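You operate a simulated robot arm through the tools that you are given. There is no shell and no other tool. Be economical: measure what you need, move in short steps, check, and stop when the job is done.

You are at the controls of a simulated robot arm. One attempt, no reset.

## Task
Slide the mandrel along the top of the long plywood crate until it stands next to the brown nut runner.

It is judged by the outcome, as a careful person would: the job done as asked, and still so three seconds after it is handed in. It fails if anything else is knocked over, pushed out of place, dropped, spilled or broken.

## Robot
A 6-joint arm with a two-finger parallel gripper, fixed in place. Base frame: the origin is at the foot of the arm, x ahead of it, y to its left, z up; the work surface is at about z = 0.8. Lengths are in m, angles in rad, forces in N, time in s.
With the tool pointing down near the work surface it reaches from about 0.26 to 0.68 m from the base axis. Its first joint turns from -1.152 to 1.152 rad. Payload 2.9 kg.
The tool frame sits at the grasp point between the pads (the TCP): z along the fingers, y along the line on which they close. The tips reach 0.03 m beyond it. Largest opening 0.11 m; finger width 0.02, thickness 0.01; the body of the gripper, 0.048 by 0.112 m, starts 0.055 m behind the TCP.
Orientation is that of the tool frame in the base frame, as [roll, pitch, yaw] about the fixed x, y, z axes, in that order (R = Rz(yaw) Ry(pitch) Rx(roll)). With the fingers straight down and closing along the base's y, the tool's x points along the base's -x, its y along +y and its z along -z.

## Interface
- The arm moves only by the tool nudge_tool. Its argument "rows" is a list of rows, each a list of 7 numbers: the turn, a rotation vector about the base's x, y, z in rad, then the shift along the base's x, y, z in m, then the finger opening in m, from 0 to 0.11. In form: [[ax, ay, az, tx, ty, tz, grip], ...]. A call has 1 to 12 rows; each row is the pose to reach, as a shift and turn from the pose commanded when the call began. A row lasts 0.2 s, in which the tool goes at most 0.05 m and 0.15 rad; a call with a longer step from one row to the next is refused whole, and so is a gripper value outside its range. A pose out of reach is approached as far as the arm can. The call stops where the force on the tool passes 40 N (or 10 N more than at its start, if that is more) or the arm is blocked; 0.2 s more then pass. Each finger travels about 0.108 m/s and halts on what it meets, pressing with about 38 N; the grip force reading is that of the motor and also rises with nothing between the fingers. The clock runs only during rows and for 0.2 s after the last one: add rows that repeat a pose to give the fingers time. The reply holds the time, the measured pose of the TCP, the force on the tool along the base axes, the opening and the grip force, in the units named above and with some noise, and new pictures: "views" is both (left out), scene, wrist or none.
- Cameras (640 x 400 px; columns grow to the right, rows downward): "scene" is fixed at [0.0609, 0.4177, 1.3996]; the picture's right is [-0.90, -0.44, 0.00], its down [-0.19, 0.38, -0.90] and it looks along [0.40, -0.81, -0.43] (base axes); focal length 340 px, centre (320, 200). "wrist" rides on the gripper at [-0.036, 0, -0.057] in the tool frame; the picture's right is [0.00, -1.00, 0.00], its down [0.97, 0.00, -0.24] and it looks along [0.24, 0.00, 0.97] (tool axes); focal length 218 px, centre (320, 200).
- measure_at(camera, pixels): for up to 12 pixels [column, row] of the newest picture of that camera ("zoom" is the newest enlarged one), the place [x, y, z] in the base frame of the surface seen there, good to about 0.002 m. No time passes.
- close_up(camera, box): a new picture of the part [left, top, right, bottom] of that camera's present view, enlarged. No time passes.
- close_job(): hands the job in; it is judged then, once.

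Work in short steps. Measure before you move; look again where a grasp or a placing could have gone wrong, and mend it. You have 60 turns and 150 pictures in all, those below and enlarged ones among them. Open the gripper and draw the arm clear of the work before you hand the job in, unless the task says otherwise; then end with one line.

The tools are called as name(argument=value, ...) on one line, values as JSON. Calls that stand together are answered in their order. nudge_tool: Moves the arm, as the interface text tells. Its arguments: {"type":"object","properties":{"rows":{"type":"array"},"views":{"type":"string","enum":["both","scene","wrist","none"]}},"required":["rows"]} The other tools are called the same way: measure_at (camera, pixels) gives the place of the surface under pixels of a picture; close_up (camera, box) takes an enlarged picture of a part of a camera's view; close_job () hands the job in.

At the start:

```text
time_s: 0.0
tcp_pos: [0.4161, -0.1911, 1.0308]
orientation: [3.141, -0.001, -3.141]
ft_force: [-0.1, -0.8, -0.2]
width: 0.1101
grasp_force: 0.2
```

scene: 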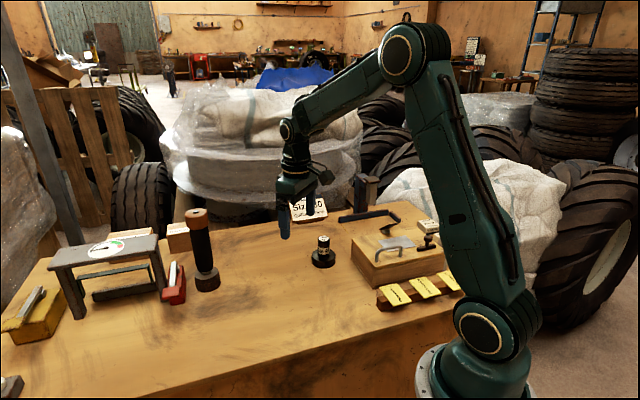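
wrist: 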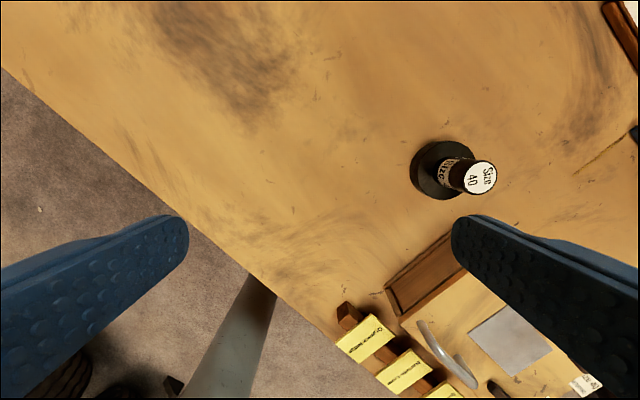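

The scene shows a small black "Size 40" piece at (323,252) and a tall brown/black item at (203,250). I enlarge both areas to identify them.

close_up(camera="scene", box=[140, 180, 360, 318])

close_up(camera="scene", box=[290, 170, 480, 310])

close_up(camera="scene", box=[0, 200, 240, 400])

measure_at(camera="scene", pixels=[[323, 238], [323, 250], [323, 262], [312, 260], [335, 260], [196, 213], [203, 245], [207, 282], [195, 283], [219, 280], [260, 270], [175, 285]])

```text
2.90 times, centred on (250, 249) of scene
```

zoom: 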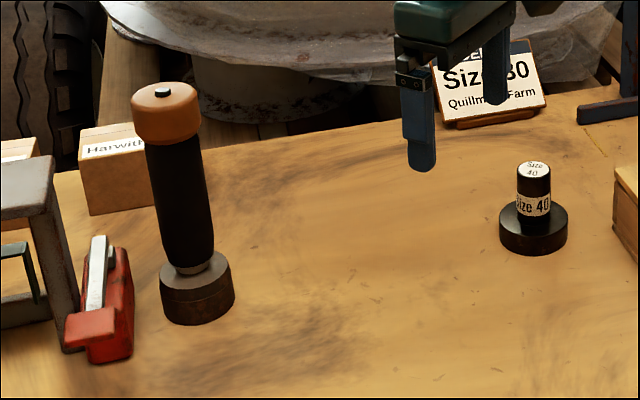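

```text
2.86 times, centred on (385, 240) of scene
```

zoom: 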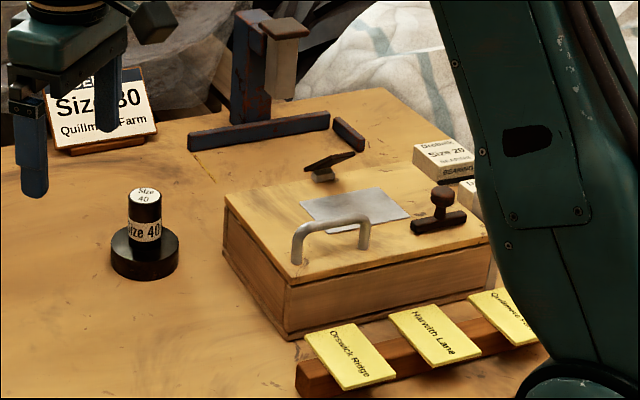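

```text
2.00 times, centred on (120, 300) of scene
```

zoom: 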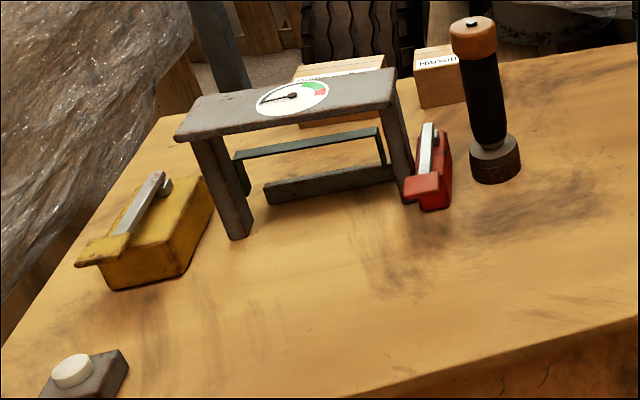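

```text
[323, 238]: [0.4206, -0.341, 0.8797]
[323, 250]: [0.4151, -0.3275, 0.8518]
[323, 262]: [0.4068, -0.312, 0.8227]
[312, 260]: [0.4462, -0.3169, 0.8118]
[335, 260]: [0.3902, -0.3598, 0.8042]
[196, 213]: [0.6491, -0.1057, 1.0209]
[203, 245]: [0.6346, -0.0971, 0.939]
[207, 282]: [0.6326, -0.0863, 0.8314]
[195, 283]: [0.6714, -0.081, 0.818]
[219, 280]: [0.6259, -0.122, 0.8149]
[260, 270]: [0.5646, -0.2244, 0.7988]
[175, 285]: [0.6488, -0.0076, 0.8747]
```

The mandrel is the "Size 40" stub on a round base near (0.42,-0.335). The nut runner is the tall brown-capped tool near (0.645,-0.10). I'll measure both more carefully in an enlarged view.

close_up(camera="scene", box=[180, 200, 350, 306])

measure_at(camera="wrist", pixels=[[466, 177], [480, 165], [480, 190], [495, 177], [482, 177], [413, 170], [430, 145], [430, 195], [420, 170], [455, 195]])

```text
3.76 times, centred on (265, 253) of scene
```

zoom: 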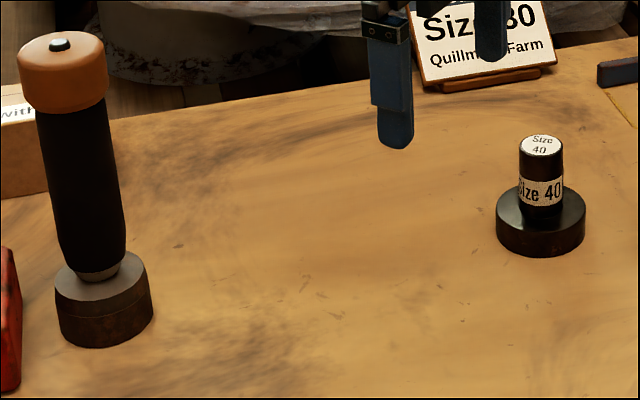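

```text
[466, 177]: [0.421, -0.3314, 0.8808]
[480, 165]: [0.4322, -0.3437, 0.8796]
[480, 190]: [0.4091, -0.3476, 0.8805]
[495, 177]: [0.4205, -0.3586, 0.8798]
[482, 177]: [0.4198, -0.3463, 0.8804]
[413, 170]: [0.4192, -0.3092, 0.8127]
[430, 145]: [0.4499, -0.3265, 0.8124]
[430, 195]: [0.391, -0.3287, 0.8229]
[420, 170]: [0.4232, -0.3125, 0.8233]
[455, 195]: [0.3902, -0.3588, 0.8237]
```

measure_at(camera="zoom", pixels=[[60, 45], [25, 65], [62, 100], [105, 75], [40, 150], [75, 160], [115, 150], [60, 310], [105, 330], [149, 305], [90, 290], [135, 270]])

measure_at(camera="scene", pixels=[[290, 130], [293, 160], [290, 185], [310, 190], [322, 180], [350, 85], [285, 225]])

```text
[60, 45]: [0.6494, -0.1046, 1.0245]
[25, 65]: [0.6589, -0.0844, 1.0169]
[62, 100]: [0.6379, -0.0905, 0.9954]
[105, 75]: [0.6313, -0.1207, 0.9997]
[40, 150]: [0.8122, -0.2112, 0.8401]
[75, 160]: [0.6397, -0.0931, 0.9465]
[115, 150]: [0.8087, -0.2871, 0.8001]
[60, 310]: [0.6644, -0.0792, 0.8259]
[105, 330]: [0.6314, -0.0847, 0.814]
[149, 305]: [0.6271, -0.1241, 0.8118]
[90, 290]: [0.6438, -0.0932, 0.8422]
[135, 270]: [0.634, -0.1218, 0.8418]
```

```text
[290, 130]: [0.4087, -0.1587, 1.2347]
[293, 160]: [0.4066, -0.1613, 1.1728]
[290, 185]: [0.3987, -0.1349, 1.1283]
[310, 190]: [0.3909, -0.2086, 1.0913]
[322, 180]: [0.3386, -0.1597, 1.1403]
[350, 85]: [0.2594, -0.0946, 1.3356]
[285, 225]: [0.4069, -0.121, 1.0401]
```

Runner axis is about (0.650,-0.105) and mandrel axis about (0.4205,-0.345), with its post from z 0.824 to 0.880. I look at the gripper's shape before choosing the hand orientation.

close_up(camera="scene", box=[240, 80, 400, 240])

```text
2.50 times, centred on (320, 160) of scene
```

zoom: 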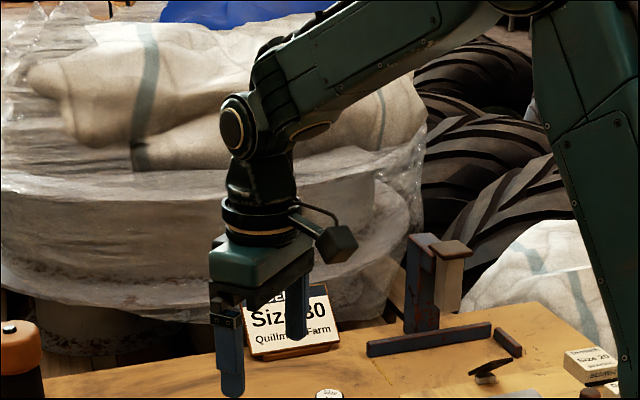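

A sensor block sticks out on the arm's base side of the gripper, so the current orientation keeps it away from the runner if I place the mandrel on the runner's near (-x) side. I move above the mandrel with a narrower opening and then check.

nudge_tool(rows=[[0, 0, 0, 0.001, -0.04, 0, 0.09], [0, 0, 0, 0.002, -0.08, 0, 0.07], [0, 0, 0, 0.003, -0.12, 0, 0.06], [0, 0, 0, 0.0044, -0.154, 0, 0.06], [0, 0, 0, 0.0044, -0.154, -0.04, 0.06], [0, 0, 0, 0.0044, -0.154, -0.08, 0.06], [0, 0, 0, 0.0044, -0.154, -0.1, 0.06]])

```text
time_s: 1.6
tcp_pos: [0.4186, -0.3466, 0.9306]
orientation: [-3.142, -0.001, 3.14]
ft_force: [-0.3, 0.6, 0.0]
width: 0.0598
grasp_force: 0.1
```

scene: 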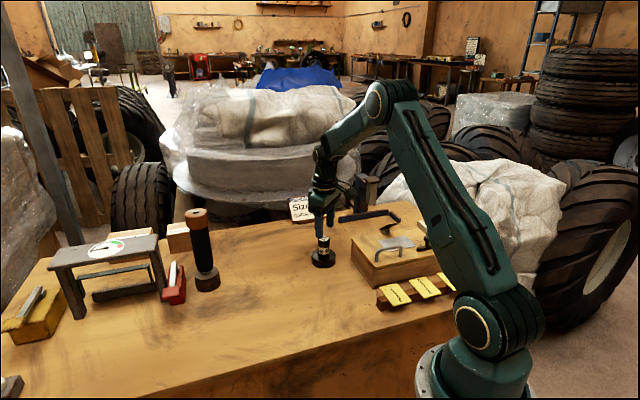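
wrist: 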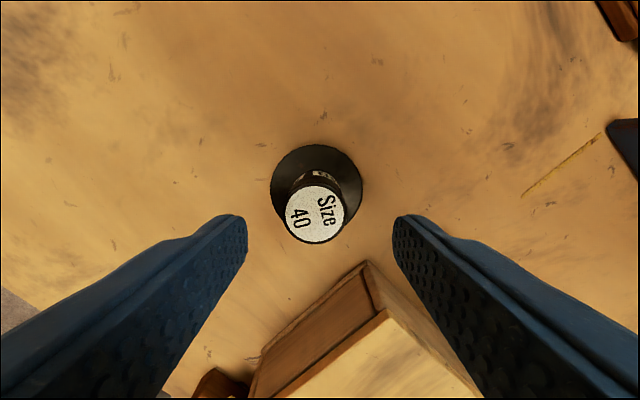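

The post's top sits at (316,215), nearly between the fingers. I measure it, plus the box corner at (370,268) for clearance.

measure_at(camera="wrist", pixels=[[316, 215], [292, 215], [341, 215], [316, 242], [316, 190], [272, 180], [362, 185], [370, 265], [385, 315], [300, 340], [330, 150]])

measure_at(camera="scene", pixels=[[390, 240], [402, 247], [355, 245], [165, 300], [180, 300], [185, 280], [163, 285]])

```text
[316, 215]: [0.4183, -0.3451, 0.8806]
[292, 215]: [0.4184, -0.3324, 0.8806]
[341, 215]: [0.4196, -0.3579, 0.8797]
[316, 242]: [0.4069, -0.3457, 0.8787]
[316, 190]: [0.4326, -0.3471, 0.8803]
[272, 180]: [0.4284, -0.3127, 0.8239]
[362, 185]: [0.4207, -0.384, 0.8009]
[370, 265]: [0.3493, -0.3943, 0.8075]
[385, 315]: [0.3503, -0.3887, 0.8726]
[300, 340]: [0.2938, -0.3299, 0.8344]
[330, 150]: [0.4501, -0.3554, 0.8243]
```

```text
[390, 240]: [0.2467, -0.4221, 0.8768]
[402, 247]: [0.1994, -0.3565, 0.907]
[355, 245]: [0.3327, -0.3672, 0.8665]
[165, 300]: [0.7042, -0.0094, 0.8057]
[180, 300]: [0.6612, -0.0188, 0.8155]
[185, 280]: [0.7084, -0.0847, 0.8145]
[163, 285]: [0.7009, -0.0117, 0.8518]
```

Post axis (0.4195,-0.3455), and the box edge at x 0.35 is clear of the fingers. I descend so the tips end just above the base's top (0.824) and close.

nudge_tool(rows=[[0, 0, 0, 0.0005, 0, -0.03, 0.06], [0, 0, 0, 0.0005, 0, -0.055, 0.06], [0, 0, 0, 0.0005, 0, -0.068, 0.06], [0, 0, 0, 0.0005, 0, -0.068, 0.06], [0, 0, 0, 0.0005, 0, -0.068, 0.04], [0, 0, 0, 0.0005, 0, -0.068, 0.03], [0, 0, 0, 0.0005, 0, -0.068, 0.02], [0, 0, 0, 0.0005, 0, -0.068, 0.015], [0, 0, 0, 0.0005, 0, -0.068, 0.015]])

```text
time_s: 3.6
tcp_pos: [0.4199, -0.3444, 0.8623]
orientation: [-3.141, 0.0, -3.141]
ft_force: [0.2, 3.7, 0.5]
width: 0.0325
grasp_force: 37.9
```

scene: 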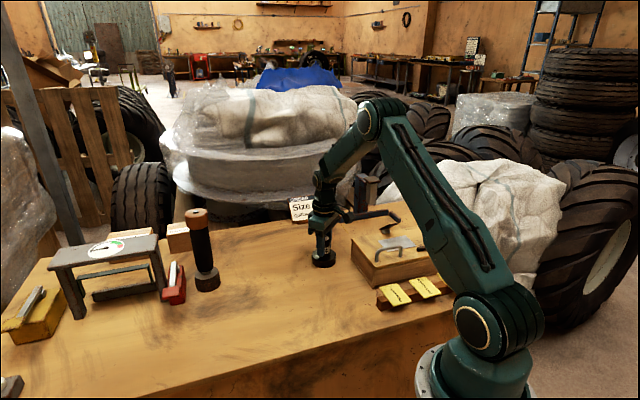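
wrist: 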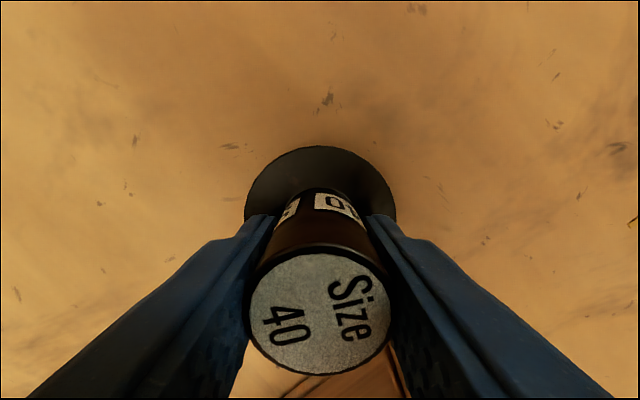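

Gripped firmly (width 0.0325, 38 N). I slide it at constant height over the first part of the way.

nudge_tool(rows=[[0, 0, 0, 0.005, 0.01, 0, 0.015], [0, 0, 0, 0.015, 0.026, 0, 0.015], [0, 0, 0, 0.026, 0.044, 0, 0.015], [0, 0, 0, 0.037, 0.062, 0, 0.015], [0, 0, 0, 0.048, 0.08, 0, 0.015], [0, 0, 0, 0.059, 0.098, 0, 0.015], [0, 0, 0, 0.07, 0.116, 0, 0.015], [0, 0, 0, 0.078, 0.13, 0, 0.015], [0, 0, 0, 0.082, 0.138, 0, 0.015], [0, 0, 0, 0.082, 0.138, 0, 0.015]])

```text
time_s: 5.8
tcp_pos: [0.5024, -0.2068, 0.8608]
orientation: [-3.14, 0.001, 3.141]
ft_force: [-1.6, -3.4, 6.8]
width: 0.0328
grasp_force: 38.0
```

scene: 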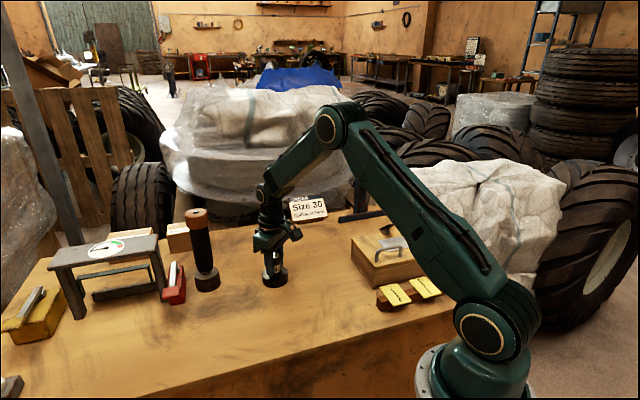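
wrist: 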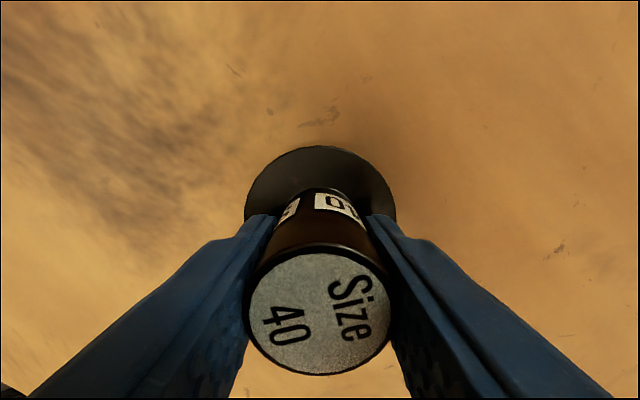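

Sliding cleanly with modest force. I continue to just short of the runner and check there.

nudge_tool(rows=[[0, 0, 0, 0.004, 0.01, 0, 0.015], [0, 0, 0, 0.012, 0.026, 0, 0.015], [0, 0, 0, 0.02, 0.044, 0, 0.015], [0, 0, 0, 0.029, 0.062, 0, 0.015], [0, 0, 0, 0.037, 0.08, 0, 0.015], [0, 0, 0, 0.043, 0.092, 0, 0.015], [0, 0, 0, 0.045, 0.098, 0, 0.015], [0, 0, 0, 0.045, 0.098, 0, 0.015]])

```text
time_s: 7.6
tcp_pos: [0.547, -0.1084, 0.8623]
orientation: [-3.14, 0.0, 3.142]
ft_force: [-1.6, -3.8, 3.2]
width: 0.0329
grasp_force: 37.9
```

scene: 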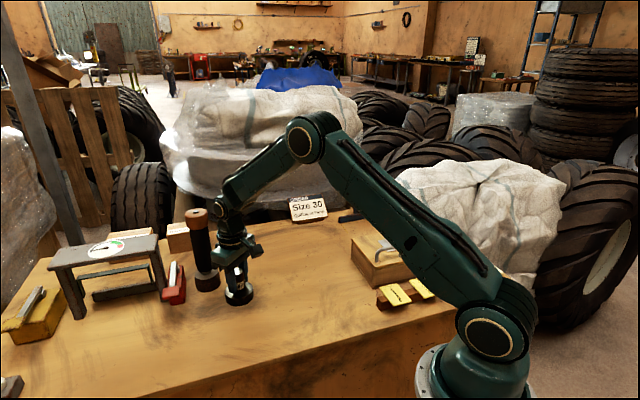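
wrist: 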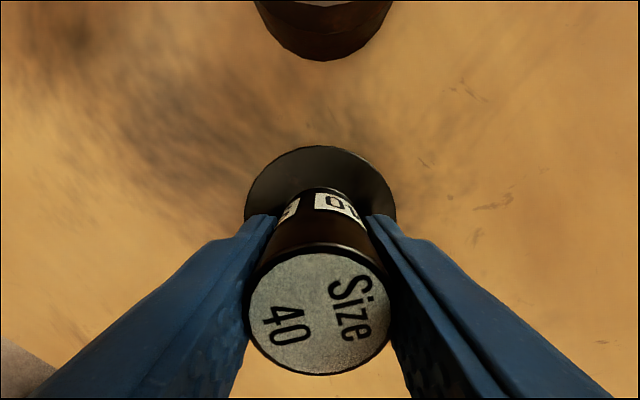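

The runner's base shows at (323,55) and the mandrel's rim at (320,147), well aligned. I measure the remaining gap.

measure_at(camera="wrist", pixels=[[322, 57], [322, 50], [322, 150], [322, 100], [322, 66], [322, 25]])

close_up(camera="scene", box=[160, 180, 290, 310])

```text
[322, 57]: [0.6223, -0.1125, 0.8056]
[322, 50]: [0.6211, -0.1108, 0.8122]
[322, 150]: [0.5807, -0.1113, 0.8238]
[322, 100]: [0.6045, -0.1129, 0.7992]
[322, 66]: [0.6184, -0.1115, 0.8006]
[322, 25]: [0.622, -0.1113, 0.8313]
```

```text
3.08 times, centred on (225, 245) of scene
```

zoom: 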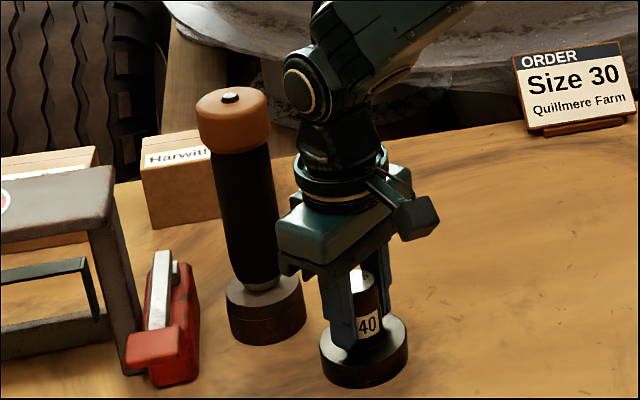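

The gap is 0.04 m and the wrist clears the runner's cap. I move 0.018 m further in x, slowly, then look.

nudge_tool(rows=[[0, 0, 0, 0.005, 0, 0, 0.015], [0, 0, 0, 0.011, 0, 0, 0.015], [0, 0, 0, 0.016, 0, 0, 0.015], [0, 0, 0, 0.018, 0, 0, 0.015], [0, 0, 0, 0.018, 0, 0, 0.015]])

measure_at(camera="wrist", pixels=[[322, 80], [322, 95], [322, 105], [322, 150]])

close_up(camera="scene", box=[160, 180, 290, 310])

```text
time_s: 8.8
tcp_pos: [0.5635, -0.1088, 0.8614]
orientation: [3.14, 0.001, -3.141]
ft_force: [-9.8, -0.6, 17.3]
width: 0.0328
grasp_force: 37.7
```

scene: 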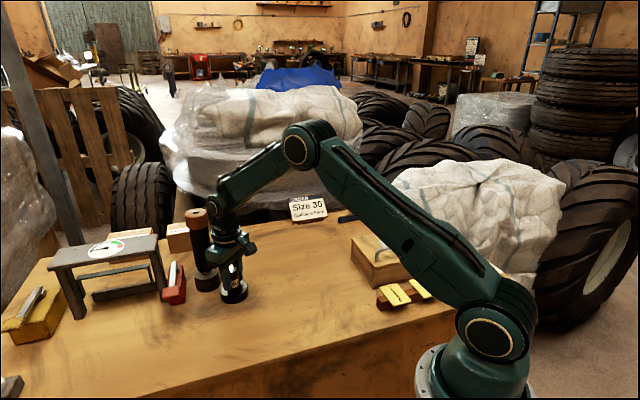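
wrist: 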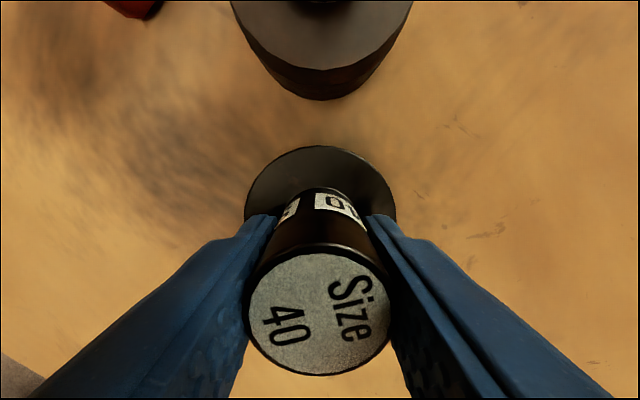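

```text
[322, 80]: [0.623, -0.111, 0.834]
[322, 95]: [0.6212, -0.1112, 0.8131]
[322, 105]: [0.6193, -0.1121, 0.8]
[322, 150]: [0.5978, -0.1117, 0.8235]
```

```text
3.08 times, centred on (225, 245) of scene
```

zoom: 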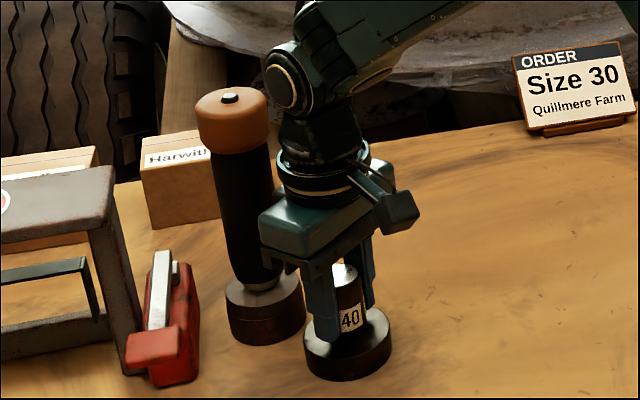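

The gap is 0.023 m and the runner hasn't moved (face still at x 0.622). I release gently and rise straight up.

nudge_tool(rows=[[0, 0, 0, 0, 0, 0, 0.035], [0, 0, 0, 0, 0, 0, 0.045], [0, 0, 0, 0, 0, 0, 0.055], [0, 0, 0, 0, 0, 0, 0.055], [0, 0, 0, 0, 0, 0.02, 0.055], [0, 0, 0, 0, 0, 0.05, 0.055], [0, 0, 0, 0, 0, 0.08, 0.055]])

```text
time_s: 10.4
tcp_pos: [0.5625, -0.1088, 0.9416]
orientation: [-3.141, 0.0, 3.142]
ft_force: [0.9, 0.3, -0.3]
width: 0.055
grasp_force: 0.0
```

scene: 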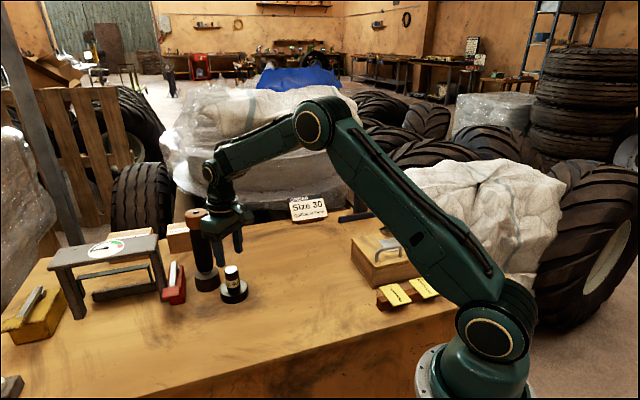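
wrist: 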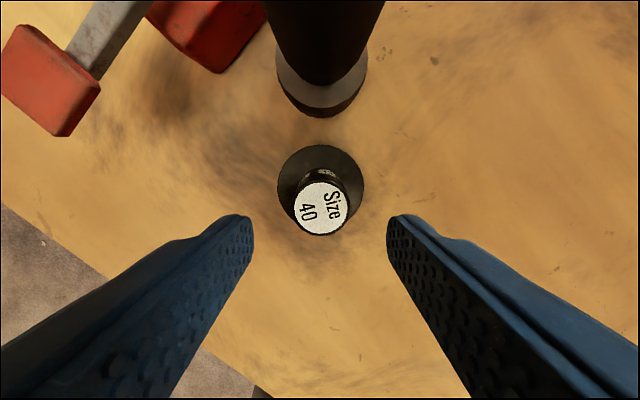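

The mandrel stands free and upright beside the runner. I draw the arm back toward the base and up, then verify.

nudge_tool(rows=[[0, 0, 0, -0.01, -0.01, 0.03, 0.055], [0, 0, 0, -0.035, -0.03, 0.055, 0.06], [0, 0, 0, -0.06, -0.055, 0.08, 0.07], [0, 0, 0, -0.09, -0.085, 0.09, 0.09], [0, 0, 0, -0.11, -0.115, 0.09, 0.11], [0, 0, 0, -0.11, -0.115, 0.09, 0.11]])

close_up(camera="scene", box=[140, 180, 300, 310])

measure_at(camera="zoom", pixels=[[370, 270], [372, 365], [270, 340]])

```text
time_s: 11.8
tcp_pos: [0.4523, -0.2222, 1.0308]
orientation: [-3.141, 0.0, 3.14]
ft_force: [0.1, 0.2, 0.1]
width: 0.1103
grasp_force: 0.0
```

scene: 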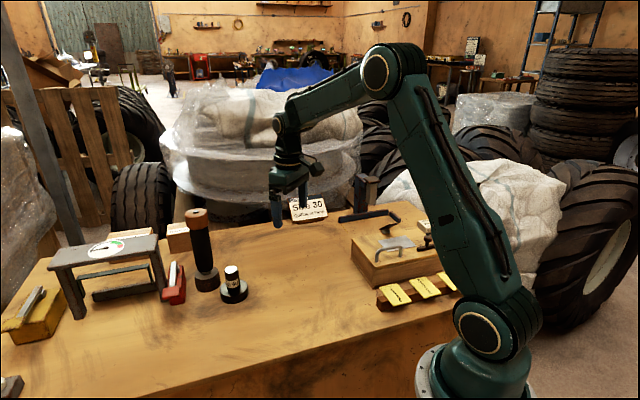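
wrist: 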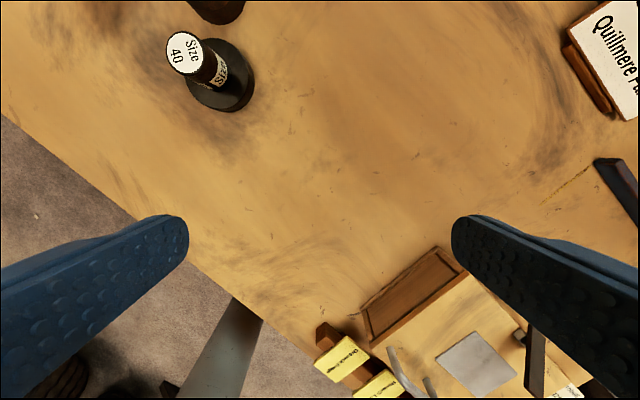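

```text
3.08 times, centred on (220, 245) of scene
```

zoom: 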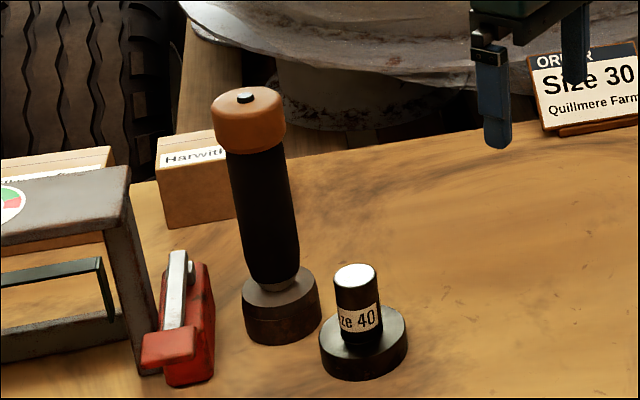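

```text
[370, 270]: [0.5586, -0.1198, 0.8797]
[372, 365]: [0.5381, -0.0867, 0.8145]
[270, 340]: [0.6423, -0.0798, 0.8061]
```

The mandrel stands upright right beside the nut runner, its top still at z 0.880, and everything else looks undisturbed. The gripper is open and clear, so I hand the job in.

close_job()

```text
The job is handed in.
```

The mandrel was slid along the crate top and now stands upright about 2 cm from the brown nut runner; the nut runner did not move, and nothing else looks disturbed.
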